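You operate a simulated robot arm through the tools that you are given. There is no shell and no other tool. Be economical: measure what you need, move in short steps, check, and stop when the job is done.

The job below is to be done with a simulated robot arm. You get a single attempt, and the scene is never put back.

TASK
Run the four stem bolts down finger-tight, in order A to D.
Fine: turn each by its head until it stops; leave the torque keys in their stand.

The check looks at the end state, three seconds after you hand in, the way a careful person would. Anything else that was tipped, shoved, dropped, spilled or broken makes it a failure.

THE ROBOT
A 7-joint arm with a two-finger parallel gripper, fixed in place. Base frame: the origin is at the foot of the arm, x ahead of it, y to its left, z up; the work surface is at about z = 88.2. Lengths are in cm, angles in rad, forces in N, time in s.
Its first joint turns from -2.897 to 2.897 rad. Payload 4.4 kg.
The tool frame sits at the grasp point between the pads (the TCP): z along the fingers, y along the line on which they close. The tips reach 2.3 cm beyond it. The gripper opens to 9.4 cm. The fingers are 3.8 cm wide and 1 cm thick; the gripper's body (5.4 by 9.6 cm) begins 3.9 cm behind the TCP.
Orientation is that of the tool frame in the base frame, as a unit quaternion [x, y, z, w]. With the fingers straight down and closing along the base's y, the tool's x points along the base's -x, its y along +y and its z along -z.

THE INTERFACE
- The arm moves only by the tool move_arm. Its argument "plan" is text: rows parted by semicolons, each of 7 numbers parted by spaces: the turn, a rotation vector about the tool's x, y, z in degrees, then the shift along the tool's x, y, z in cm, then the gripper command, from -1 (fully open) to 1 (shut), values between in proportion. In form: rx ry rz tx ty tz grip; .... A call has 1 to 20 rows; each row is the pose to reach, as a shift and turn from the pose commanded when the call began, along the tool's axes at that moment. Each row takes 0.2 s and may step no farther than 5 cm and 0.15 rad from the row before; otherwise, or with a gripper value out of range, the whole call is refused. A pose out of reach is approached as far as the arm can. The call stops where the force on the tool passes 40 N (or 10 N more than at its start, if that is more) or the arm is blocked; 0.2 s more then pass. Each finger travels about 7.2 cm/s and halts on what it meets, pressing with about 39 N; the grip force reading is that of the motor and also rises with nothing between the fingers. The clock runs only during rows and for 0.2 s after the last one: add rows that repeat a pose to give the fingers time. The reply holds the time, the measured pose of the TCP, the force on the tool along the base axes, the opening and the grip force, in the units named above and with some noise, and new pictures: "views" is both (left out), scene, wrist or none.
- Cameras (640 x 400 px; columns grow to the right, rows downward): "scene" is fixed at [5.12, 64.85, 164.77]; the picture's right is [-0.79, -0.62, 0.00], its down [-0.33, 0.42, -0.85] and it looks along [0.52, -0.66, -0.53] (base axes); focal length 309 px, centre (320, 200). "wrist" rides on the gripper at [8.6, 1.6, -7.4] in the tool frame; the picture's right is [-0.18, 0.98, 0.00], its down [-0.58, -0.11, -0.81] and it looks along [-0.79, -0.15, 0.59] (tool axes); focal length 243 px, centre (320, 200). There is no depth. A picture from a camera that has moved, and an enlarged one, comes with that camera's place and axes in the base frame and with its lens.
- inspect(camera, box): a new picture of the part [left, top, right, bottom] of that camera's present view, enlarged. It takes no simulated time.
- job_done(): hands the job in; it is judged then, once.

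Work in short steps. Places have to be worked out from the pictures, the camera data and where the tool is seen: move nearer, look again, correct. Check each grasp and each placing, and mend what went wrong. You have 120 turns and 170 pictures in all, those below and enlarged ones among them. Open the gripper and draw the arm clear of the work before you hand the job in, unless the task says otherwise; then end with one line.

The tools are called after ">>>" as name(argument=value, ...) on one line, values as JSON. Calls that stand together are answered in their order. move_arm: Moves the arm, as the interface text tells. Its arguments: {"type":"object","properties":{"plan":{"type":"string"},"views":{"type":"string","enum":["both","scene","wrist","none"]}},"required":["plan"]} The other tools are called the same way: inspect (camera, box) takes an enlarged picture of a part of a camera's view; job_done () hands the job in.

At the start:

```text
time: 0.0
ee_pos: [67.58, 9.17, 122.4]
tcp_rot: [0.0, 1.0, 0.0, 0.0]
force: [0.2, -0.5, 1.1]
finger_gap: 9.39
grip_force: 0.1
```

scene: 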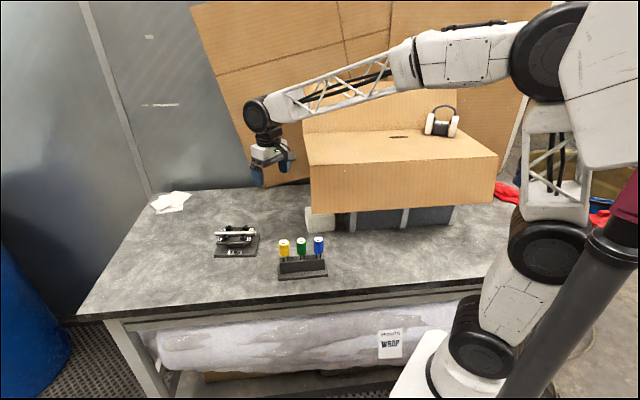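
wrist: 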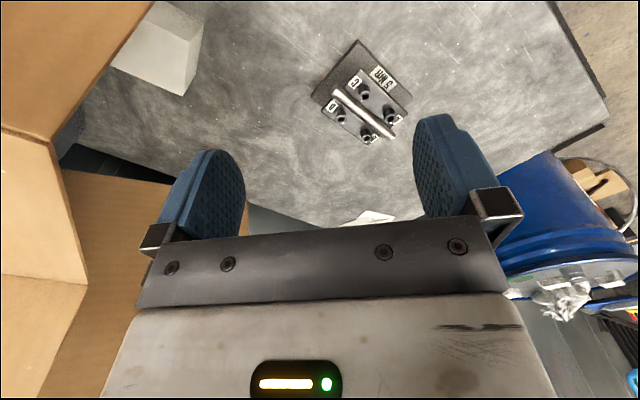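

I start by enlarging the fixture in both views to see the stem, bolts and labels.

>>> inspect(camera="wrist", box=[290, 30, 430, 160])

>>> inspect(camera="scene", box=[200, 210, 340, 290])

```text
3.08 times, centred on (360, 95) of wrist
camera zoom: at [58.97, 10.7, 129.86], right [0.18, 0.98, 0.0], down [0.58, -0.11, 0.81], along [0.79, -0.15, -0.59], focal length 746 px, centre (197, 523)
```

zoom: 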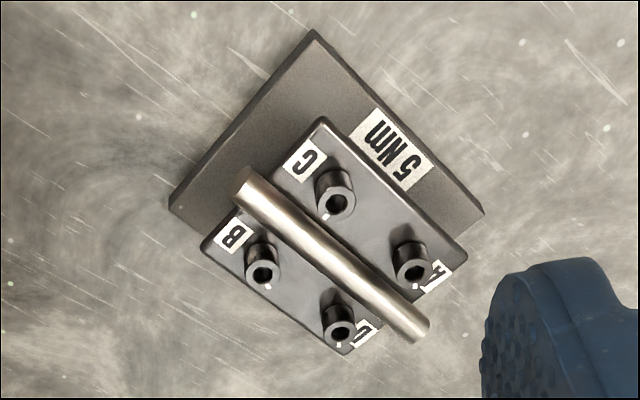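

```text
4.57 times, centred on (270, 250) of scene
camera zoom: at [5.12, 64.85, 164.77], right [-0.79, -0.62, 0.0], down [-0.33, 0.42, -0.85], along [0.52, -0.66, -0.53], focal length 1413 px, centre (549, -29)
```

zoom: 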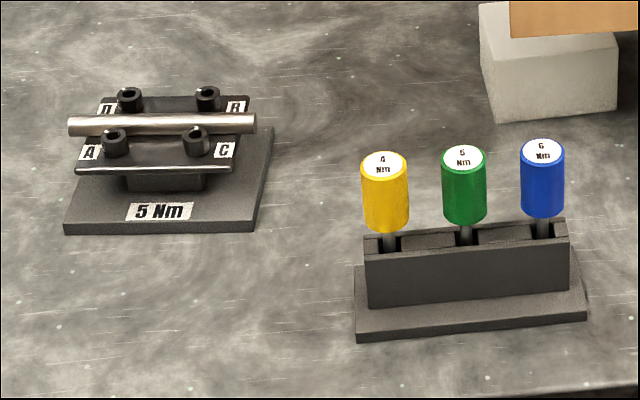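

The fixture looks to be near (86, 14), with head tops at about z=94. I'll move closer, staying well above it, for a better view.

>>> move_arm(plan="0 0 0 -3 1 3 -1; 0 0 0 -6 2 6 -1; 0 0 0 -9 3 9 -1; 0 0 0 -12 4 12 -1; 0 0 0 -12 4 12 -1", views="wrist")

```text
time: 1.2
ee_pos: [79.96, 13.11, 110.37]
tcp_rot: [0.0, 1.0, 0.0, 0.0]
force: [-0.1, 0.2, -0.7]
finger_gap: 9.41
grip_force: 0.0
camera wrist: at [71.29, 14.77, 117.79], right [0.18, 0.98, 0.0], down [0.58, -0.11, 0.81], along [0.79, -0.15, -0.59], focal length 243 px, centre (320, 200)
```

wrist: 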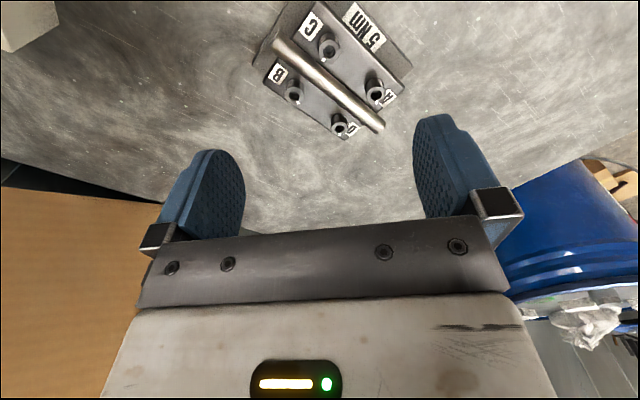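

The fixture is in view, so I'll enlarge it to measure the bolts.

>>> inspect(camera="wrist", box=[240, 0, 424, 115])

>>> inspect(camera="scene", box=[205, 215, 269, 263])

```text
3.48 times, centred on (332, 58) of wrist
camera zoom: at [71.29, 14.77, 117.79], right [0.18, 0.98, 0.0], down [0.58, -0.11, 0.81], along [0.79, -0.15, -0.59], focal length 844 px, centre (278, 696)
```

zoom: 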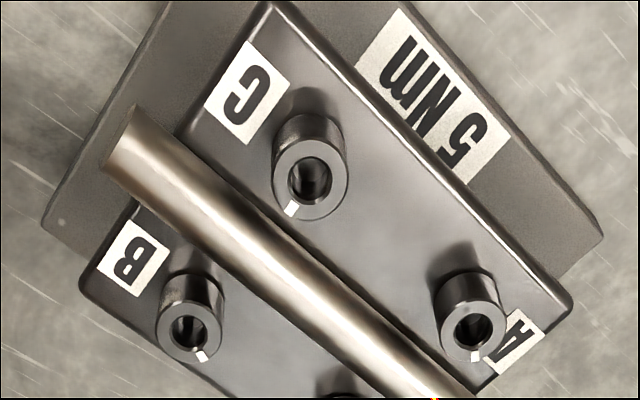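

```text
8.33 times, centred on (237, 239) of scene
camera zoom: at [5.12, 64.85, 164.77], right [-0.79, -0.62, 0.0], down [-0.33, 0.42, -0.85], along [0.52, -0.66, -0.53], focal length 2576 px, centre (1012, -125)
```

zoom: 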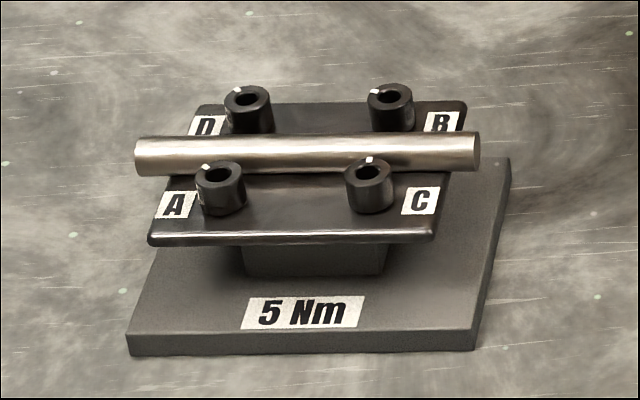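

Estimated head centres at z≈94.5 are A(85.7,17.8), B(84.4,9.6), C(80.8,13.8) and D(89.3,13.7). The bar sits between the two rows at about head height, so I'll grip each head off-centre on the side away from the bar. Next I'll hover over A with a small yaw and look.

>>> move_arm(plan="0 0 4 -1.2 1.3 2.6 -1; 0 0 8 -2.3 2.5 5.2 -1; 0 0 12 -3.5 3.7 7.8 -1; 0 0 15 -4.6 5 10 -1; 0 0 15 -4.6 5 10 -1; 0 0 15 -4.6 5 10 -1", views="both")

```text
time: 2.6
ee_pos: [84.17, 17.98, 100.16]
tcp_rot: [0.13, 0.992, -0.001, 0.0]
force: [0.3, -0.4, 0.2]
finger_gap: 9.39
grip_force: 0.1
camera wrist: at [76.31, 21.88, 107.73], right [0.43, 0.9, 0.0], down [0.53, -0.26, 0.81], along [0.73, -0.35, -0.59], focal length 243 px, centre (320, 200)
```

scene: 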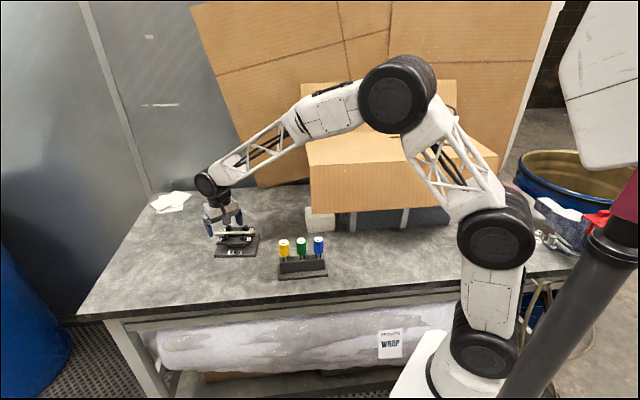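
wrist: 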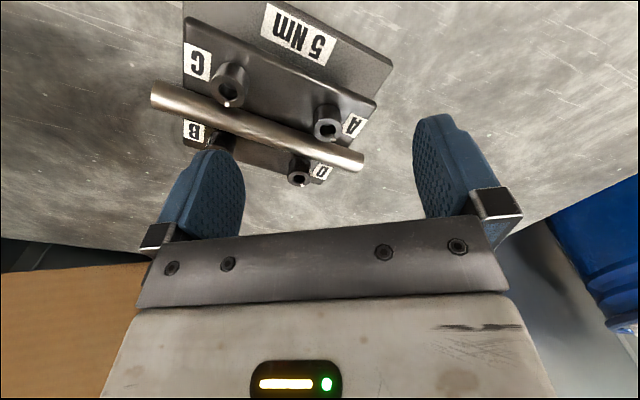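

I'll enlarge this view to refine A's location and the finger tip shape.

>>> inspect(camera="wrist", box=[140, 40, 396, 200])

>>> inspect(camera="wrist", box=[380, 90, 540, 250])

```text
2.50 times, centred on (268, 120) of wrist
camera zoom: at [76.31, 21.88, 107.73], right [0.43, 0.9, 0.0], down [0.53, -0.26, 0.81], along [0.73, -0.35, -0.59], focal length 606 px, centre (450, 400)
```

zoom: 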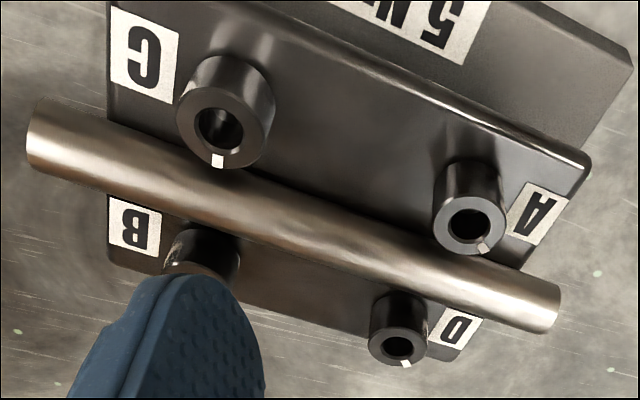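

```text
2.50 times, centred on (460, 170) of wrist
camera zoom: at [76.31, 21.88, 107.73], right [0.43, 0.9, 0.0], down [0.53, -0.26, 0.81], along [0.73, -0.35, -0.59], focal length 606 px, centre (-30, 275)
```

zoom: 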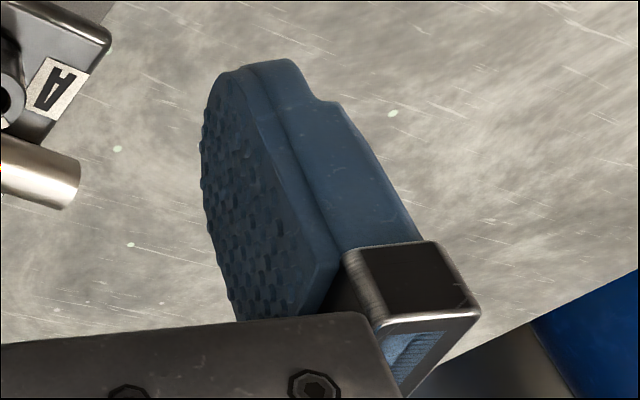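

A comes out at about (85.85, 17.9) with its top at 94.2–94.5, and the fixture yaw is about 40°. I'll narrow the gap to about 3 cm and come down just above A, offset 1 cm away from the bar, at yaw −30° relative to the bar.

>>> move_arm(plan="0 0 5 -0.69 0.24 0 0.36; 0 0 5 -0.69 0.24 0 0.36; 0 0 5 -0.69 0.24 1 0.36; 0 0 5 -0.69 0.24 2.9 0.36; 0 0 5 -0.69 0.24 2.9 0.36; 0 0 5 -0.69 0.24 2.9 0.36", views="both")

>>> inspect(camera="wrist", box=[240, 80, 400, 200])

>>> inspect(camera="scene", box=[205, 200, 285, 260])

```text
time: 4.0
ee_pos: [85.04, 18.05, 97.56]
tcp_rot: [0.174, 0.985, 0.001, 0.0]
force: [0.4, 0.1, 1.0]
finger_gap: 3.03
grip_force: 0.0
camera wrist: at [77.36, 22.63, 104.89], right [0.51, 0.86, 0.0], down [0.51, -0.3, 0.81], along [0.69, -0.41, -0.59], focal length 243 px, centre (320, 200)
```

scene: 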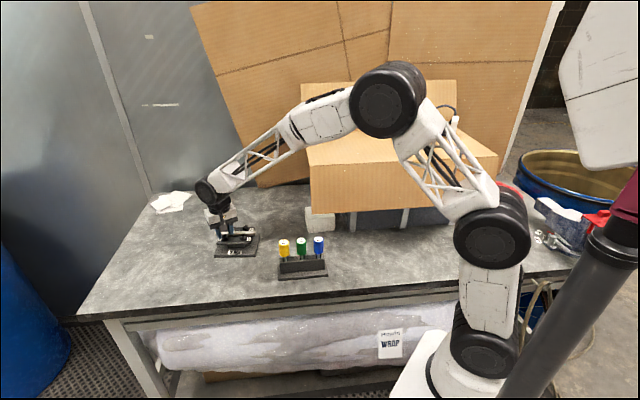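
wrist: 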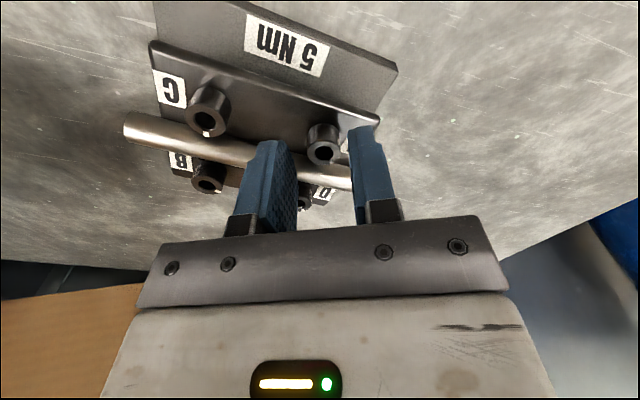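

```text
3.33 times, centred on (320, 140) of wrist
camera zoom: at [77.36, 22.63, 104.89], right [0.51, 0.86, 0.0], down [0.51, -0.3, 0.81], along [0.69, -0.41, -0.59], focal length 809 px, centre (320, 400)
```

zoom: 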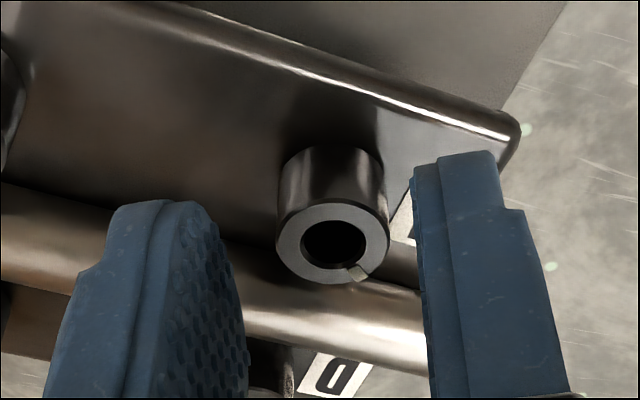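

```text
6.67 times, centred on (245, 230) of scene
camera zoom: at [5.12, 64.85, 164.77], right [-0.79, -0.62, 0.0], down [-0.33, 0.42, -0.85], along [0.52, -0.66, -0.53], focal length 2060 px, centre (820, 0)
```

zoom: 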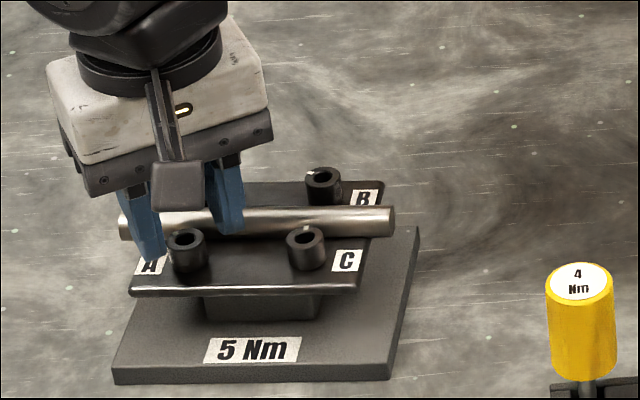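

A sits at tool (−1.05, 0.0), which is centred as planned with about a 2 cm diameter. I'll lower 1.9 cm and close.

>>> move_arm(plan="0 0 0 0 0 0.7 0.36; 0 0 0 0 0 1.4 0.36; 0 0 0 0 0 1.9 0.36; 0 0 0 0 0 1.9 0.36; 0 0 0 0 0 1.9 0.5; 0 0 0 0 0 1.9 0.6; 0 0 0 0 0 1.9 0.8; 0 0 0 0 0 1.9 1; 0 0 0 0 0 1.9 1", views="wrist")

>>> inspect(camera="wrist", box=[240, 80, 400, 200])

>>> inspect(camera="scene", box=[205, 200, 285, 260])

```text
time: 6.0
ee_pos: [84.91, 18.17, 95.58]
tcp_rot: [0.173, 0.985, 0.0, 0.0]
force: [4.6, 10.5, 0.4]
finger_gap: 1.97
grip_force: 38.8
camera wrist: at [77.36, 22.68, 103.09], right [0.51, 0.86, 0.0], down [0.51, -0.3, 0.81], along [0.69, -0.41, -0.59], focal length 243 px, centre (320, 200)
```

wrist: 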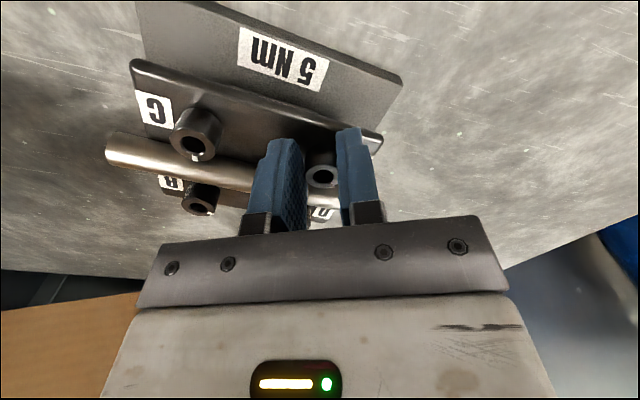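

```text
3.33 times, centred on (320, 140) of wrist
camera zoom: at [77.36, 22.68, 103.09], right [0.51, 0.86, 0.0], down [0.51, -0.3, 0.81], along [0.69, -0.41, -0.59], focal length 809 px, centre (320, 400)
```

zoom: 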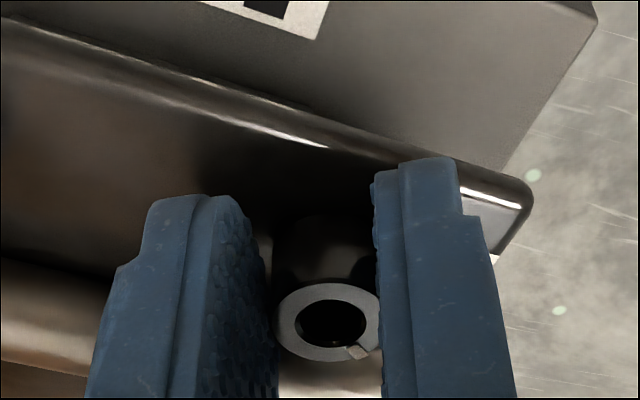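

```text
6.67 times, centred on (245, 230) of scene
camera zoom: at [5.12, 64.85, 164.77], right [-0.79, -0.62, 0.0], down [-0.33, 0.42, -0.85], along [0.52, -0.66, -0.53], focal length 2060 px, centre (820, 0)
```

zoom: 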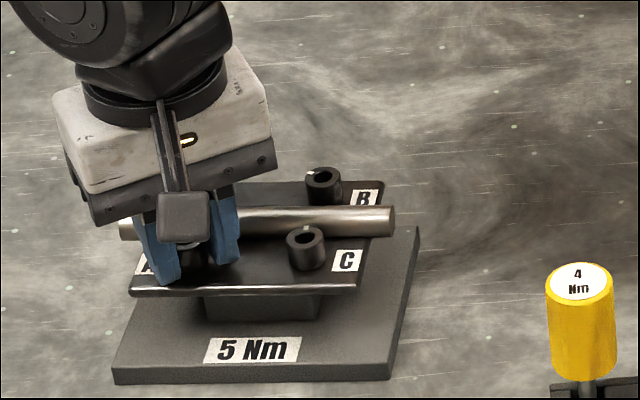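

A is gripped (gap 1.97). Now I'll turn clockwise 60° about the head's axis, offset 1.05 cm from the TCP.

>>> move_arm(plan="0 0 6 -0.006 0.11 0 1; 0 0 12 -0.023 0.218 0 1; 0 0 18 -0.051 0.324 0 1; 0 0 24 -0.091 0.427 0 1; 0 0 30 -0.141 0.525 0 1; 0 0 36 -0.2 0.617 0 1; 0 0 42 -0.27 0.703 0 1; 0 0 48 -0.347 0.78 0 1; 0 0 54 -0.433 0.849 0 1; 0 0 60 -0.525 0.909 0 1; 0 0 60 -0.525 0.909 0 1", views="wrist")

>>> inspect(camera="wrist", box=[240, 80, 400, 200])

```text
time: 8.4
ee_pos: [85.71, 18.72, 95.63]
tcp_rot: [0.643, 0.766, 0.0, 0.0]
force: [-17.3, -7.0, 15.3]
finger_gap: 1.95
grip_force: 39.0
camera wrist: at [85.88, 27.59, 103.08], right [1.0, -0.01, 0.0], down [-0.01, -0.59, 0.81], along [-0.01, -0.81, -0.59], focal length 243 px, centre (320, 200)
```

wrist: 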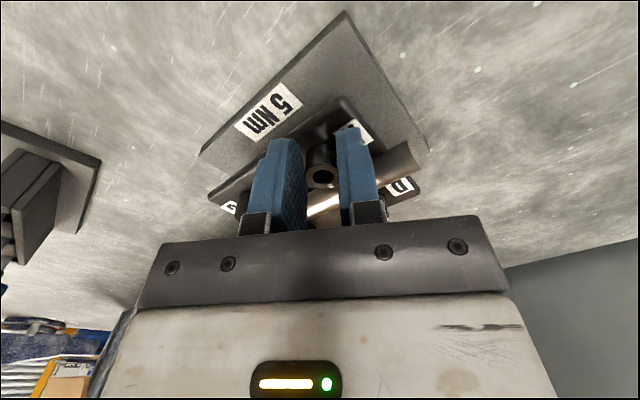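

```text
3.33 times, centred on (320, 140) of wrist
camera zoom: at [85.88, 27.59, 103.08], right [1.0, -0.01, 0.0], down [-0.01, -0.59, 0.81], along [-0.01, -0.81, -0.59], focal length 809 px, centre (320, 400)
```

zoom: 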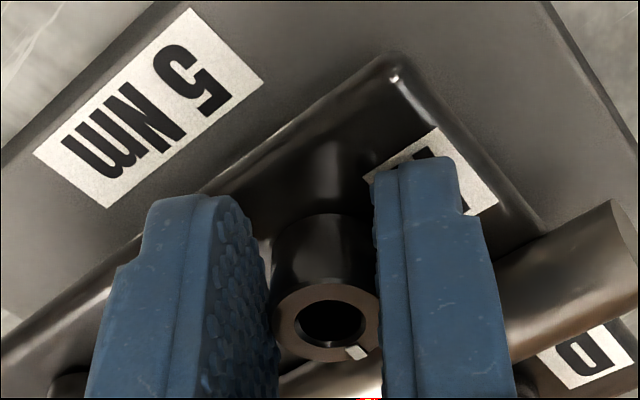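

The white mark stayed fixed relative to the fingers, so A turned with the grip. The reaction force suggests a finger grazes the bar at the far end, so I'll release with minimal opening, rise, and rotate back.

>>> move_arm(plan="0 0 0 0 -0.1 0 0.52; 0 0 0 0 -0.1 0 0.52; 0 0 0 0 -0.1 -1 0.5; 0 0 0 0 -0.1 -2.5 0.4; 0 0 -8 0.15 -0.2 -2.5 0.36; 0 0 -16 0.15 -0.3 -2.5 0.36; 0 0 -24 0.1 -0.4 -2.5 0.36; 0 0 -32 0.0 -0.55 -2.5 0.36; 0 0 -40 -0.2 -0.7 -2.5 0.36; 0 0 -48 -0.35 -0.8 -2.5 0.36; 0 0 -55 -0.45 -0.86 -2.5 0.36; 0 0 -60 -0.525 -0.909 -2.5 0.36; 0 0 -60 -0.525 -0.909 -2.5 0.36", views="both")

>>> inspect(camera="wrist", box=[240, 80, 400, 200])

>>> inspect(camera="scene", box=[205, 200, 285, 260])

```text
time: 11.2
ee_pos: [85.06, 17.98, 98.13]
tcp_rot: [0.173, 0.985, -0.001, 0.0]
force: [-0.4, 0.7, 1.1]
finger_gap: 2.99
grip_force: 0.1
camera wrist: at [77.38, 22.58, 105.56], right [0.51, 0.86, 0.0], down [0.51, -0.3, 0.81], along [0.69, -0.41, -0.59], focal length 243 px, centre (320, 200)
```

scene: 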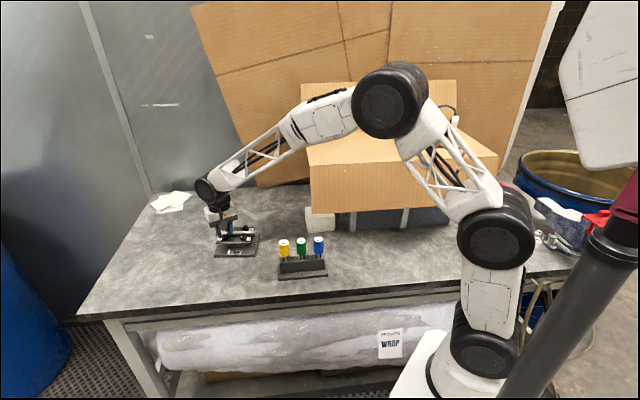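
wrist: 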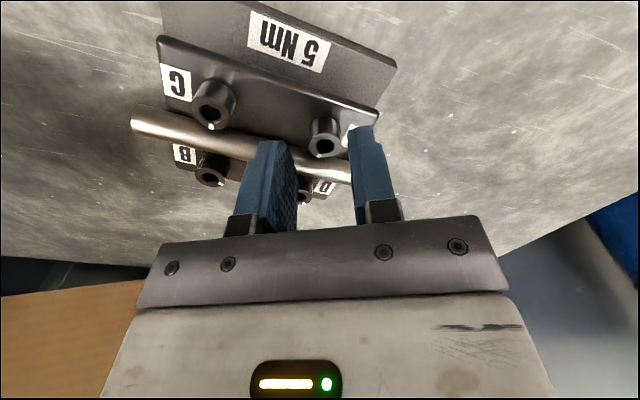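

```text
3.33 times, centred on (320, 140) of wrist
camera zoom: at [77.38, 22.58, 105.56], right [0.51, 0.86, 0.0], down [0.51, -0.3, 0.81], along [0.69, -0.41, -0.59], focal length 809 px, centre (320, 400)
```

zoom: 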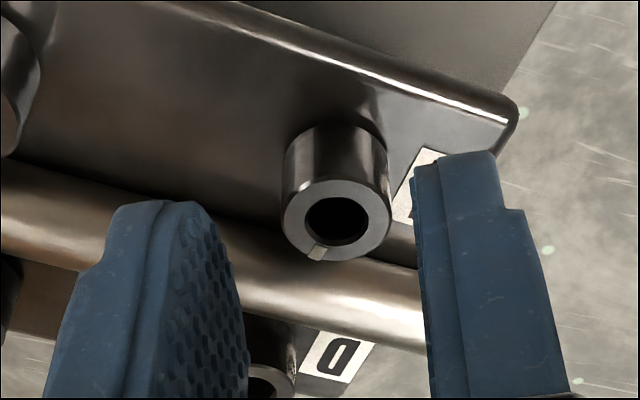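

```text
6.67 times, centred on (245, 230) of scene
camera zoom: at [5.12, 64.85, 164.77], right [-0.79, -0.62, 0.0], down [-0.33, 0.42, -0.85], along [0.52, -0.66, -0.53], focal length 2060 px, centre (820, 0)
```

zoom: 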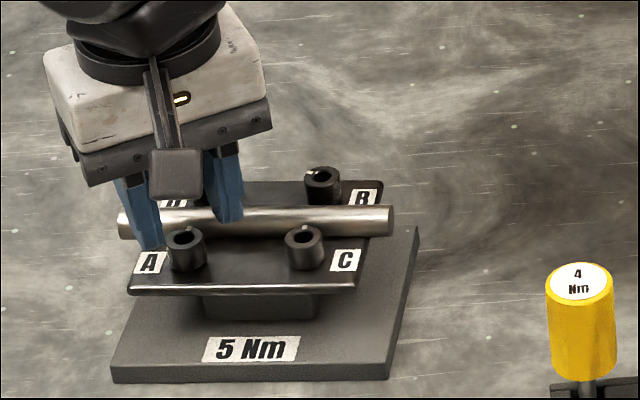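

A turned 60°. The fixture shifted only about 1 mm, and the next stroke will use a larger offset (1.3 cm) to stay off the bar. Lower, grip and turn 56°.

>>> move_arm(plan="0 0 0 0.23 0.07 1 0.36; 0 0 0 0.23 0.07 2 0.36; 0 0 0 0.23 0.07 2.5 0.36; 0 0 0 0.23 0.07 2.5 0.5; 0 0 0 0.23 0.07 2.5 0.7; 0 0 0 0.23 0.07 2.5 1; 0 0 0 0.23 0.07 2.5 1; 0 0 7 0.22 0.228 2.5 1; 0 0 14 0.191 0.384 2.5 1; 0 0 21 0.144 0.536 2.5 1; 0 0 28 0.078 0.68 2.5 1; 0 0 35 -0.005 0.816 2.5 1; 0 0 42 -0.104 0.94 2.5 1; 0 0 49 -0.217 1.051 2.5 1; 0 0 56 -0.343 1.148 2.5 1; 0 0 56 -0.343 1.148 2.5 1", views="wrist")

>>> inspect(camera="wrist", box=[240, 80, 400, 200])

```text
time: 14.6
ee_pos: [85.7, 18.97, 95.74]
tcp_rot: [0.616, 0.788, 0.0, 0.0]
force: [-11.4, -4.4, 6.4]
finger_gap: 1.95
grip_force: 38.6
camera wrist: at [85.18, 27.93, 103.08], right [1.0, 0.06, 0.0], down [0.03, -0.59, 0.81], along [0.05, -0.8, -0.59], focal length 243 px, centre (320, 200)
```

wrist: 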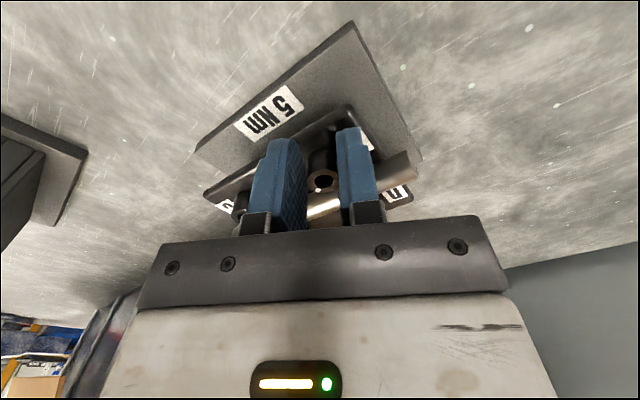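

```text
3.33 times, centred on (320, 140) of wrist
camera zoom: at [85.18, 27.93, 103.08], right [1.0, 0.06, 0.0], down [0.03, -0.59, 0.81], along [0.05, -0.8, -0.59], focal length 809 px, centre (320, 400)
```

zoom: 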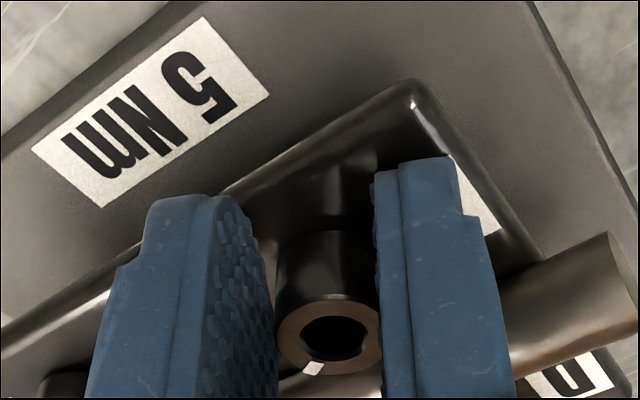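

The mark still tracks the fingers, so A has turned 116° and is still free. Next stroke in one call: release, rise 1.2, rotate back, regrip, turn 54°.

>>> move_arm(plan="0 0 0 0 -0.05 0 0.5; 0 0 0 0 -0.05 -1.3 0.45; 0 0 -8.3 -0.014 -0.188 -1.3 0.4; 0 0 -16.6 -0.054 -0.371 -1.3 0.4; 0 0 -24.9 -0.121 -0.547 -1.3 0.4; 0 0 -33.2 -0.212 -0.712 -1.3 0.4; 0 0 -41.5 -0.326 -0.861 -1.3 0.4; 0 0 -49.8 -0.461 -0.993 -1.3 0.4; 0 0 -58 -0.611 -1.102 -1.3 0.4; 0 0 -58 -0.611 -1.102 0 0.4; 0 0 -58 -0.611 -1.102 0 0.7; 0 0 -58 -0.611 -1.102 0 1; 0 0 -51 -0.482 -1.01 0 1; 0 0 -44 -0.365 -0.903 0 1; 0 0 -37 -0.262 -0.782 0 1; 0 0 -30 -0.174 -0.65 0 1; 0 0 -23 -0.103 -0.508 0 1; 0 0 -16 -0.05 -0.358 0 1; 0 0 -10 -0.02 -0.226 0 1; 0 0 -4 -0.003 -0.091 0 1", views="wrist")

>>> inspect(camera="wrist", box=[240, 80, 400, 200])

```text
time: 18.8
ee_pos: [85.56, 19.09, 95.67]
tcp_rot: [0.588, 0.809, 0.0, 0.0]
force: [4.1, 6.2, 0.5]
finger_gap: 1.71
grip_force: 39.4
camera wrist: at [84.4, 27.87, 103.03], right [0.99, 0.13, 0.0], down [0.08, -0.59, 0.81], along [0.1, -0.8, -0.59], focal length 243 px, centre (320, 200)
```

wrist: 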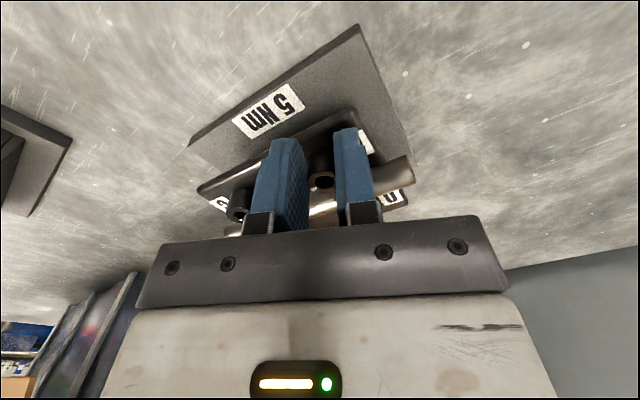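

```text
3.33 times, centred on (320, 140) of wrist
camera zoom: at [84.4, 27.87, 103.03], right [0.99, 0.13, 0.0], down [0.08, -0.59, 0.81], along [0.1, -0.8, -0.59], focal length 809 px, centre (320, 400)
```

zoom: 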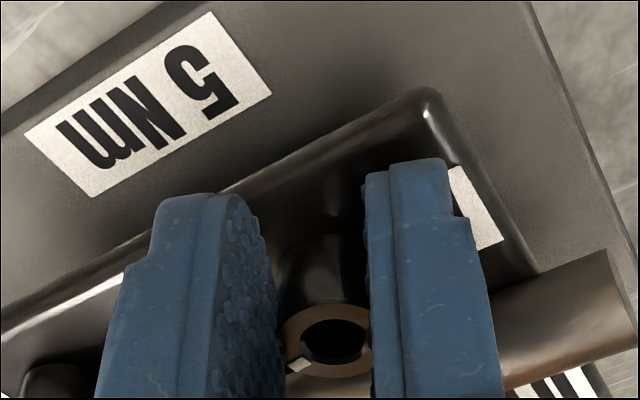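

The gap is 1.71 and the head sits near the pad edge (tool x≈−1.45), and the mark lagged by about 30°. That means either slip or the stop. I'll release, rise and re-measure A's position.

>>> move_arm(plan="0 0 0 0 0 0 0.45; 0 0 0 0 0 -1.3 0.4; 0 0 -8 -0.014 -0.188 -2.5 0.36; 0 0 -16 -0.054 -0.371 -2.5 0.36; 0 0 -24 -0.121 -0.547 -2.5 0.36; 0 0 -32 -0.212 -0.712 -2.5 0.36; 0 0 -40 -0.326 -0.861 -2.5 0.36; 0 0 -48 -0.461 -0.993 -2.5 0.36; 0 0 -54 -0.55 -1.06 -2.5 0.36; 0 0 -54 -0.55 -1.06 -2.5 0.36", views="wrist")

>>> inspect(camera="wrist", box=[240, 80, 400, 200])

>>> inspect(camera="scene", box=[205, 200, 285, 260])

```text
time: 21.0
ee_pos: [84.73, 18.07, 98.13]
tcp_rot: [0.155, 0.988, 0.0, -0.001]
force: [0.8, 0.6, -0.3]
finger_gap: 3.03
grip_force: 0.0
camera wrist: at [77.01, 22.4, 105.5], right [0.48, 0.88, 0.0], down [0.52, -0.28, 0.81], along [0.71, -0.39, -0.59], focal length 243 px, centre (320, 200)
```

wrist: 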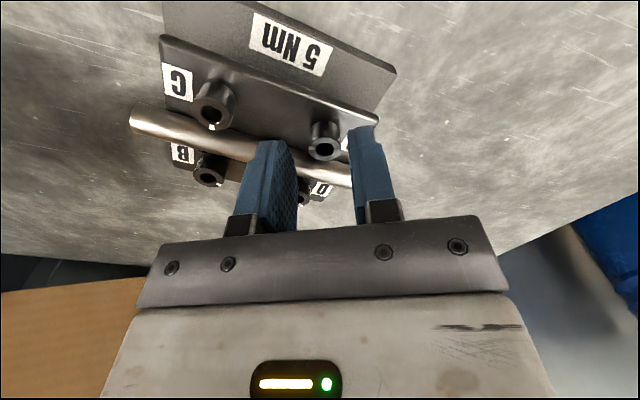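

```text
3.33 times, centred on (320, 140) of wrist
camera zoom: at [77.01, 22.4, 105.5], right [0.48, 0.88, 0.0], down [0.52, -0.28, 0.81], along [0.71, -0.39, -0.59], focal length 809 px, centre (320, 400)
```

zoom: 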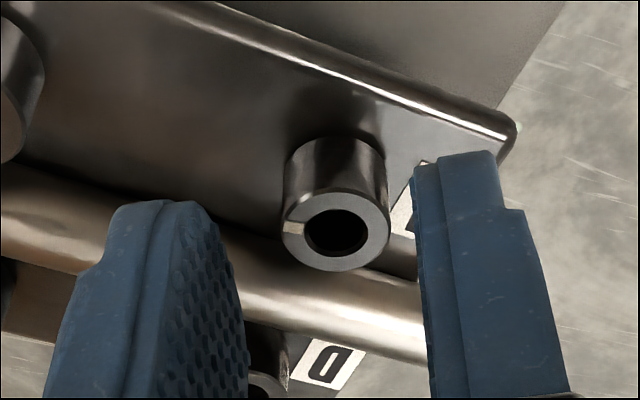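

```text
6.67 times, centred on (245, 230) of scene
camera zoom: at [5.12, 64.85, 164.77], right [-0.79, -0.62, 0.0], down [-0.33, 0.42, -0.85], along [0.52, -0.66, -0.53], focal length 2060 px, centre (820, 0)
```

zoom: 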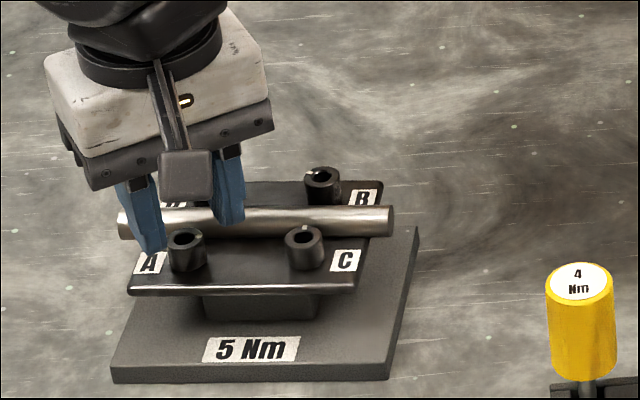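

A is now at tool (−1.30, 0.03) with its mark pointing left. I'll regrip 1.05 cm off-centre with better pad overlap and turn again to tell slip from the stop.

>>> move_arm(plan="0 0 0 -0.25 0.03 1 0.36; 0 0 0 -0.25 0.03 2 0.36; 0 0 0 -0.25 0.03 2.55 0.36; 0 0 0 -0.25 0.03 2.55 0.5; 0 0 0 -0.25 0.03 2.55 0.7; 0 0 0 -0.25 0.03 2.55 1; 0 0 0 -0.25 0.03 2.55 1; 0 0 7 -0.258 0.158 2.55 1; 0 0 14 -0.281 0.284 2.55 1; 0 0 21 -0.32 0.406 2.55 1; 0 0 28 -0.373 0.523 2.55 1; 0 0 35 -0.44 0.632 2.55 1; 0 0 42 -0.52 0.733 2.55 1; 0 0 49 -0.611 0.822 2.55 1; 0 0 49 -0.611 0.822 2.55 1", views="wrist")

>>> inspect(camera="wrist", box=[240, 80, 400, 200])

```text
time: 24.2
ee_pos: [85.56, 18.77, 95.52]
tcp_rot: [0.553, 0.833, 0.0, 0.0]
force: [-2.1, 1.1, -0.1]
finger_gap: 1.94
grip_force: 39.2
camera wrist: at [83.69, 27.49, 102.95], right [0.98, 0.21, 0.0], down [0.13, -0.58, 0.81], along [0.17, -0.79, -0.59], focal length 243 px, centre (320, 200)
```

wrist: 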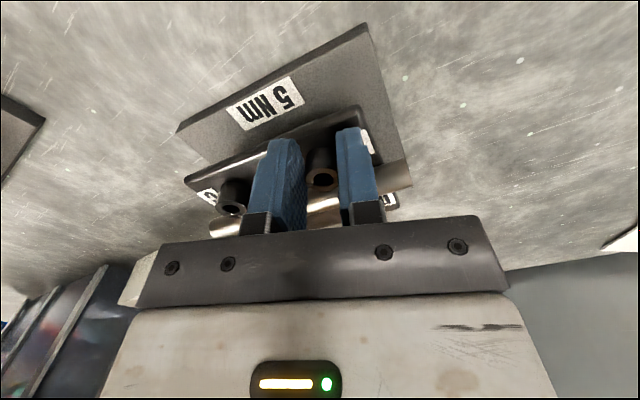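

```text
3.33 times, centred on (320, 140) of wrist
camera zoom: at [83.69, 27.49, 102.95], right [0.98, 0.21, 0.0], down [0.13, -0.58, 0.81], along [0.17, -0.79, -0.59], focal length 809 px, centre (320, 400)
```

zoom: 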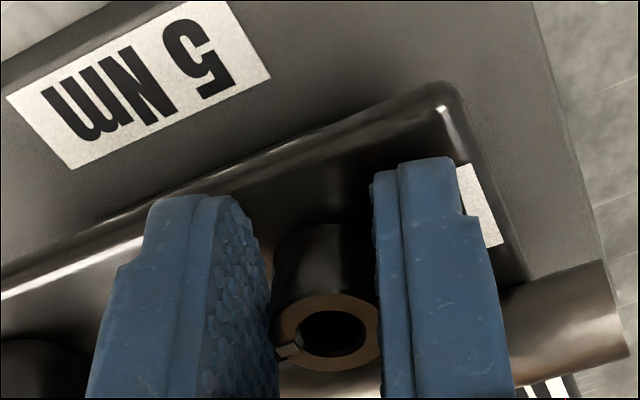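

The mark lagged the fingers by roughly 30° again with no side force, which suggests A is reaching its stop. I'll go back to the same yaw and compare the mark.

>>> move_arm(plan="0 0 0 0 0 0 0.45; 0 0 0 0 0 -1.3 0.4; 0 0 -7 -0.008 -0.128 -2.55 0.36; 0 0 -14 -0.031 -0.254 -2.55 0.36; 0 0 -21 -0.07 -0.376 -2.55 0.36; 0 0 -28 -0.123 -0.493 -2.55 0.36; 0 0 -35 -0.19 -0.602 -2.55 0.36; 0 0 -42 -0.27 -0.703 -2.55 0.36; 0 0 -49 -0.361 -0.792 -2.55 0.36; 0 0 -49 -0.361 -0.792 -2.55 0.36", views="wrist")

>>> inspect(camera="wrist", box=[240, 80, 400, 200])

```text
time: 26.4
ee_pos: [85.02, 17.96, 98.19]
tcp_rot: [0.155, 0.988, 0.001, 0.0]
force: [0.0, 0.7, -0.2]
finger_gap: 3.05
grip_force: 0.2
camera wrist: at [77.23, 22.36, 105.52], right [0.48, 0.88, 0.0], down [0.52, -0.28, 0.81], along [0.71, -0.39, -0.59], focal length 243 px, centre (320, 200)
```

wrist: 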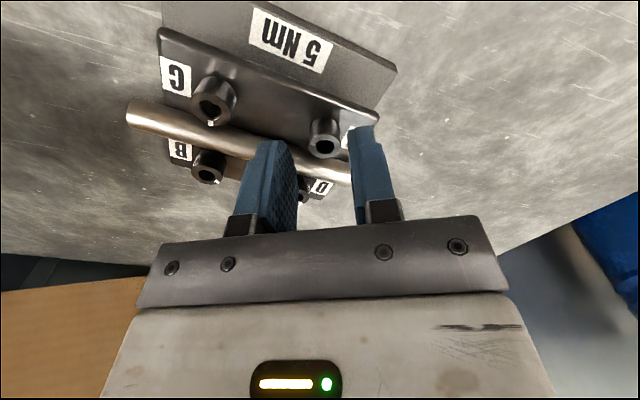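

```text
3.33 times, centred on (320, 140) of wrist
camera zoom: at [77.23, 22.36, 105.52], right [0.48, 0.88, 0.0], down [0.52, -0.28, 0.81], along [0.71, -0.39, -0.59], focal length 809 px, centre (320, 400)
```

zoom: 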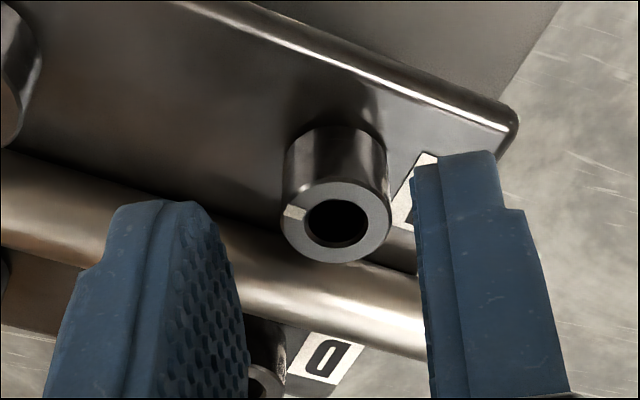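

The mark advanced only about 12° that stroke, for a total near 140°. One more short stroke will confirm whether it is at the stop.

>>> move_arm(plan="0 0 0 -0.14 0.07 1 0.36; 0 0 0 -0.14 0.07 2 0.36; 0 0 0 -0.14 0.07 2.6 0.36; 0 0 0 -0.14 0.07 2.6 0.5; 0 0 0 -0.14 0.07 2.6 0.7; 0 0 0 -0.14 0.07 2.6 1; 0 0 0 -0.14 0.07 2.6 1; 0 0 6 -0.145 0.17 2.6 1; 0 0 12 -0.161 0.27 2.6 1; 0 0 18 -0.186 0.363 2.6 1; 0 0 24 -0.222 0.456 2.6 1; 0 0 30 -0.267 0.545 2.6 1; 0 0 30 -0.267 0.545 2.6 1", views="none")

>>> inspect(camera="wrist", box=[240, 80, 400, 200])

>>> move_arm(plan="0 0 0 0 0 0 0.45; 0 0 0 0 0 -1.3 0.4; 0 0 -6 -0.005 -0.1 -2.6 0.36; 0 0 -12 -0.02 -0.2 -2.6 0.36; 0 0 -18 -0.046 -0.293 -2.6 0.36; 0 0 -24 -0.082 -0.386 -2.6 0.36; 0 0 -30 -0.127 -0.475 -2.6 0.36; 0 0 -30 -0.127 -0.475 -2.6 0.36", views="none")

>>> inspect(camera="wrist", box=[240, 80, 400, 200])

>>> inspect(camera="scene", box=[205, 200, 285, 260])

```text
time: 29.2
ee_pos: [85.3, 18.48, 95.52]
tcp_rot: [0.407, 0.913, 0.0, 0.0]
force: [-2.3, -7.3, 0.5]
finger_gap: 2.0
grip_force: 38.6
```

```text
3.33 times, centred on (320, 140) of wrist
camera zoom: at [80.78, 26.16, 102.97], right [0.85, 0.52, 0.0], down [0.31, -0.51, 0.81], along [0.42, -0.69, -0.59], focal length 809 px, centre (320, 400)
```

zoom: 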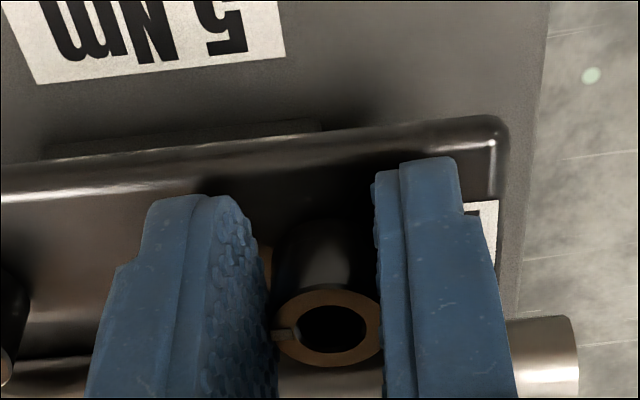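

```text
time: 31.0
ee_pos: [85.14, 18.17, 98.1]
tcp_rot: [0.155, 0.988, 0.0, 0.0]
force: [0.2, -0.2, -0.4]
finger_gap: 3.01
grip_force: 0.0
```

```text
3.33 times, centred on (320, 140) of wrist
camera zoom: at [77.44, 22.41, 105.59], right [0.48, 0.88, 0.0], down [0.52, -0.28, 0.81], along [0.71, -0.39, -0.59], focal length 809 px, centre (320, 400)
```

zoom: 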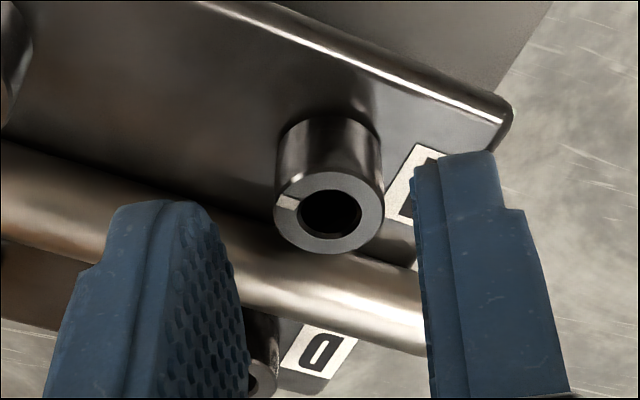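

```text
6.67 times, centred on (245, 230) of scene
camera zoom: at [5.12, 64.85, 164.77], right [-0.79, -0.62, 0.0], down [-0.33, 0.42, -0.85], along [0.52, -0.66, -0.53], focal length 2060 px, centre (820, 0)
```

zoom: 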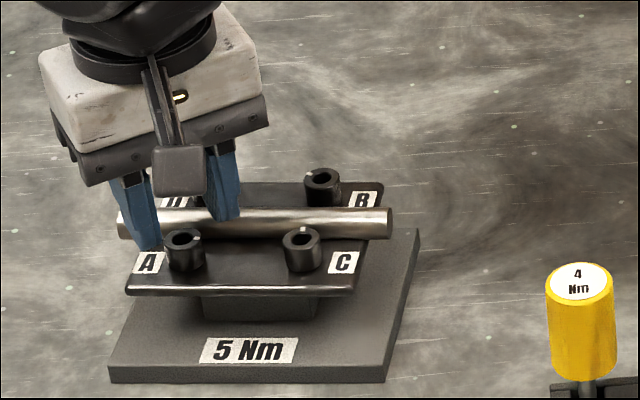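

The mark is unchanged (~198°) and the last torque only nudged the fixture about a millimetre, so A is at its stop. Next is B, hovering on the far side of the bar from above.

>>> move_arm(plan="0 0 0 0 0 -1.5 0.36; 0 0 1 -1 -2.7 -1.5 0.36; 0 0 2 -2 -5.4 -1.5 0.36; 0 0 2 -3.09 -8.1 -1.5 0.36; 0 0 2 -3.09 -8.1 0 0.36; 0 0 2 -3.09 -8.1 0 0.36", views="wrist")

>>> inspect(camera="wrist", box=[240, 80, 400, 200])

>>> inspect(camera="scene", box=[205, 200, 285, 260])

```text
time: 32.4
ee_pos: [85.59, 9.43, 98.13]
tcp_rot: [0.173, 0.985, 0.0, -0.001]
force: [0.2, 0.5, 0.7]
finger_gap: 3.01
grip_force: 0.1
camera wrist: at [77.96, 14.05, 105.52], right [0.51, 0.86, 0.0], down [0.51, -0.3, 0.81], along [0.69, -0.41, -0.59], focal length 243 px, centre (320, 200)
```

wrist: 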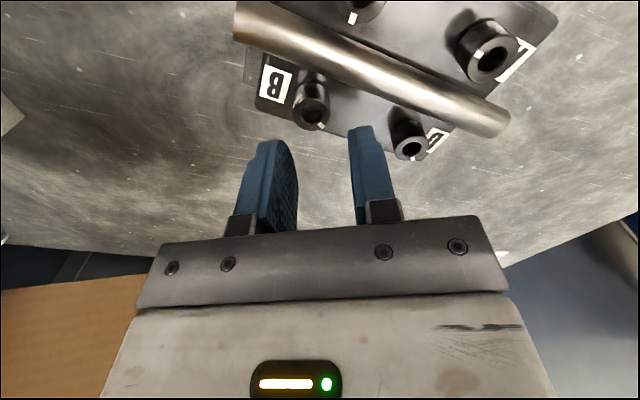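

```text
3.33 times, centred on (320, 140) of wrist
camera zoom: at [77.96, 14.05, 105.52], right [0.51, 0.86, 0.0], down [0.51, -0.3, 0.81], along [0.69, -0.41, -0.59], focal length 809 px, centre (320, 400)
```

zoom: 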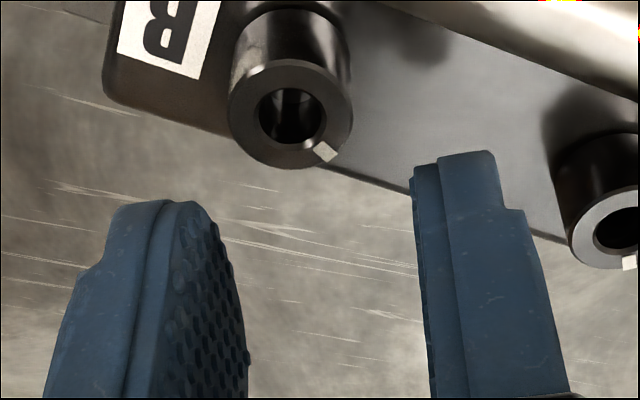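

```text
6.67 times, centred on (245, 230) of scene
camera zoom: at [5.12, 64.85, 164.77], right [-0.79, -0.62, 0.0], down [-0.33, 0.42, -0.85], along [0.52, -0.66, -0.53], focal length 2060 px, centre (820, 0)
```

zoom: 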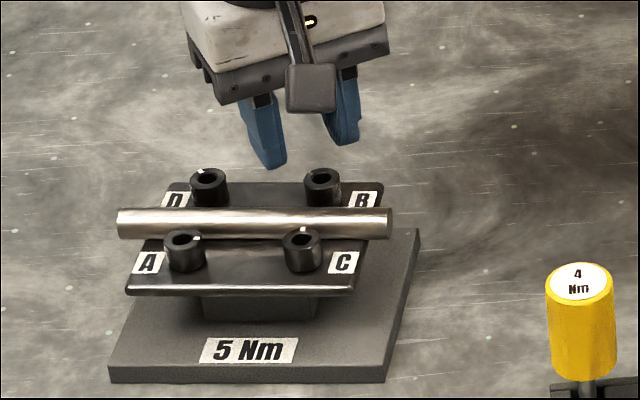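

B sits at tool (1.23, −0.28), so I'll shift to put it at (1.05, 0), lower, grip and turn 49°.

>>> move_arm(plan="0 0 0 0.18 -0.28 0.8 0.36; 0 0 0 0.18 -0.28 1.7 0.36; 0 0 0 0.18 -0.28 2.55 0.36; 0 0 0 0.18 -0.28 2.55 0.5; 0 0 0 0.18 -0.28 2.55 0.7; 0 0 0 0.18 -0.28 2.55 1; 0 0 0 0.18 -0.28 2.55 1; 0 0 7 0.188 -0.408 2.55 1; 0 0 14 0.211 -0.534 2.55 1; 0 0 21 0.25 -0.656 2.55 1; 0 0 28 0.303 -0.773 2.55 1; 0 0 35 0.37 -0.882 2.55 1; 0 0 42 0.45 -0.983 2.55 1; 0 0 49 0.541 -1.072 2.55 1; 0 0 49 0.541 -1.072 2.55 1", views="none")

>>> inspect(camera="wrist", box=[240, 80, 400, 200])

```text
time: 35.6
ee_pos: [84.7, 8.66, 95.45]
tcp_rot: [0.566, 0.824, -0.001, 0.0]
force: [-2.0, -9.4, -0.5]
finger_gap: 1.97
grip_force: 38.8
```

```text
3.33 times, centred on (320, 140) of wrist
camera zoom: at [83.08, 17.36, 102.98], right [0.98, 0.18, 0.0], down [0.11, -0.58, 0.81], along [0.14, -0.79, -0.59], focal length 809 px, centre (320, 400)
```

zoom: 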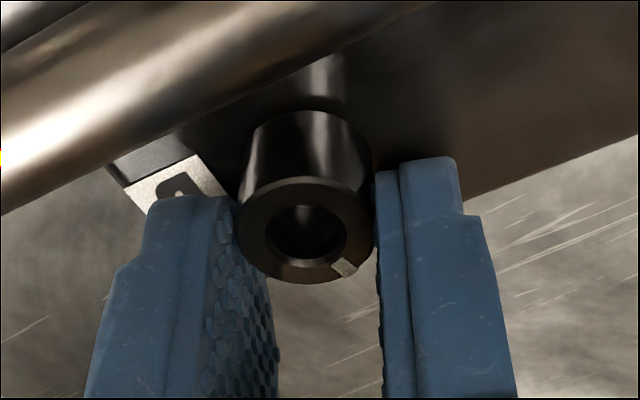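

B turned with the grip, and its mark is fixed to the fingers. Next stroke in one call.

>>> move_arm(plan="0 0 0 0 0 0 0.48; 0 0 0 0 0 -1.4 0.45; 0 0 -8.3 0.011 0.152 -1.4 0.4; 0 0 -16.6 0.044 0.3 -1.4 0.4; 0 0 -25 0.098 0.444 -1.4 0.4; 0 0 -33.3 0.172 0.576 -1.4 0.4; 0 0 -41.6 0.265 0.697 -1.4 0.4; 0 0 -50 0.375 0.804 -1.4 0.4; 0 0 -50 0.375 0.804 0 0.4; 0 0 -50 0.375 0.804 0 0.6; 0 0 -50 0.375 0.804 0 1; 0 0 -50 0.375 0.804 0 1; 0 0 -43 0.282 0.716 0 1; 0 0 -36 0.2 0.617 0 1; 0 0 -29 0.132 0.509 0 1; 0 0 -22 0.076 0.393 0 1; 0 0 -15 0.036 0.272 0 1; 0 0 -8 0.01 0.146 0 1; 0 0 -1 0 0.018 0 1; 0 0 0 0 0 0 1", views="none")

>>> inspect(camera="wrist", box=[240, 80, 400, 200])

```text
time: 39.8
ee_pos: [84.68, 8.67, 95.63]
tcp_rot: [0.567, 0.824, 0.0, 0.0]
force: [-4.8, -2.9, 0.7]
finger_gap: 1.93
grip_force: 39.1
```

```text
3.33 times, centred on (320, 140) of wrist
camera zoom: at [83.12, 17.4, 103.0], right [0.98, 0.18, 0.0], down [0.11, -0.58, 0.81], along [0.14, -0.79, -0.59], focal length 809 px, centre (320, 400)
```

zoom: 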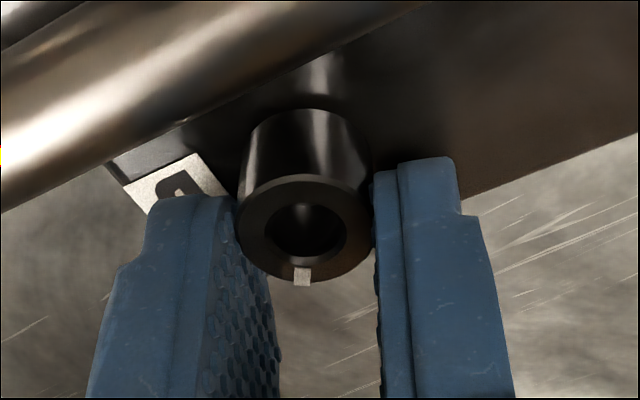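

B advanced about 44° more (mark at 93°, total ~93°) and the fixture is still in place. I'll repeat the stroke.

>>> move_arm(plan="0 0 0 0 0 0 0.48; 0 0 0 0 0 -1.4 0.45; 0 0 -8.3 0.011 0.152 -1.4 0.4; 0 0 -16.6 0.044 0.3 -1.4 0.4; 0 0 -25 0.098 0.444 -1.4 0.4; 0 0 -33.3 0.172 0.576 -1.4 0.4; 0 0 -41.6 0.265 0.697 -1.4 0.4; 0 0 -50 0.375 0.804 -1.4 0.4; 0 0 -50 0.375 0.804 0 0.4; 0 0 -50 0.375 0.804 0 0.6; 0 0 -50 0.375 0.804 0 1; 0 0 -50 0.375 0.804 0 1; 0 0 -43 0.282 0.716 0 1; 0 0 -36 0.2 0.617 0 1; 0 0 -29 0.132 0.509 0 1; 0 0 -22 0.076 0.393 0 1; 0 0 -15 0.036 0.272 0 1; 0 0 -8 0.01 0.146 0 1; 0 0 -1 0 0.018 0 1; 0 0 0 0 0 0 1", views="none")

>>> inspect(camera="wrist", box=[240, 80, 400, 200])

```text
time: 44.0
ee_pos: [84.62, 8.6, 95.54]
tcp_rot: [0.567, 0.824, 0.0, 0.0]
force: [5.1, -11.5, 1.3]
finger_gap: 1.73
grip_force: 38.9
```

```text
3.33 times, centred on (320, 140) of wrist
camera zoom: at [83.13, 17.41, 103.02], right [0.98, 0.18, 0.0], down [0.11, -0.58, 0.81], along [0.14, -0.79, -0.59], focal length 809 px, centre (320, 400)
```

zoom: 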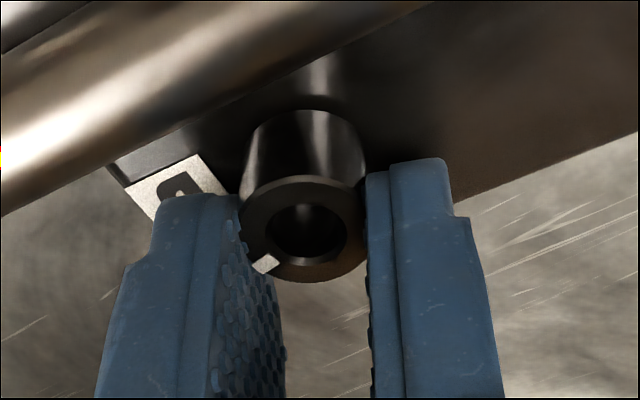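

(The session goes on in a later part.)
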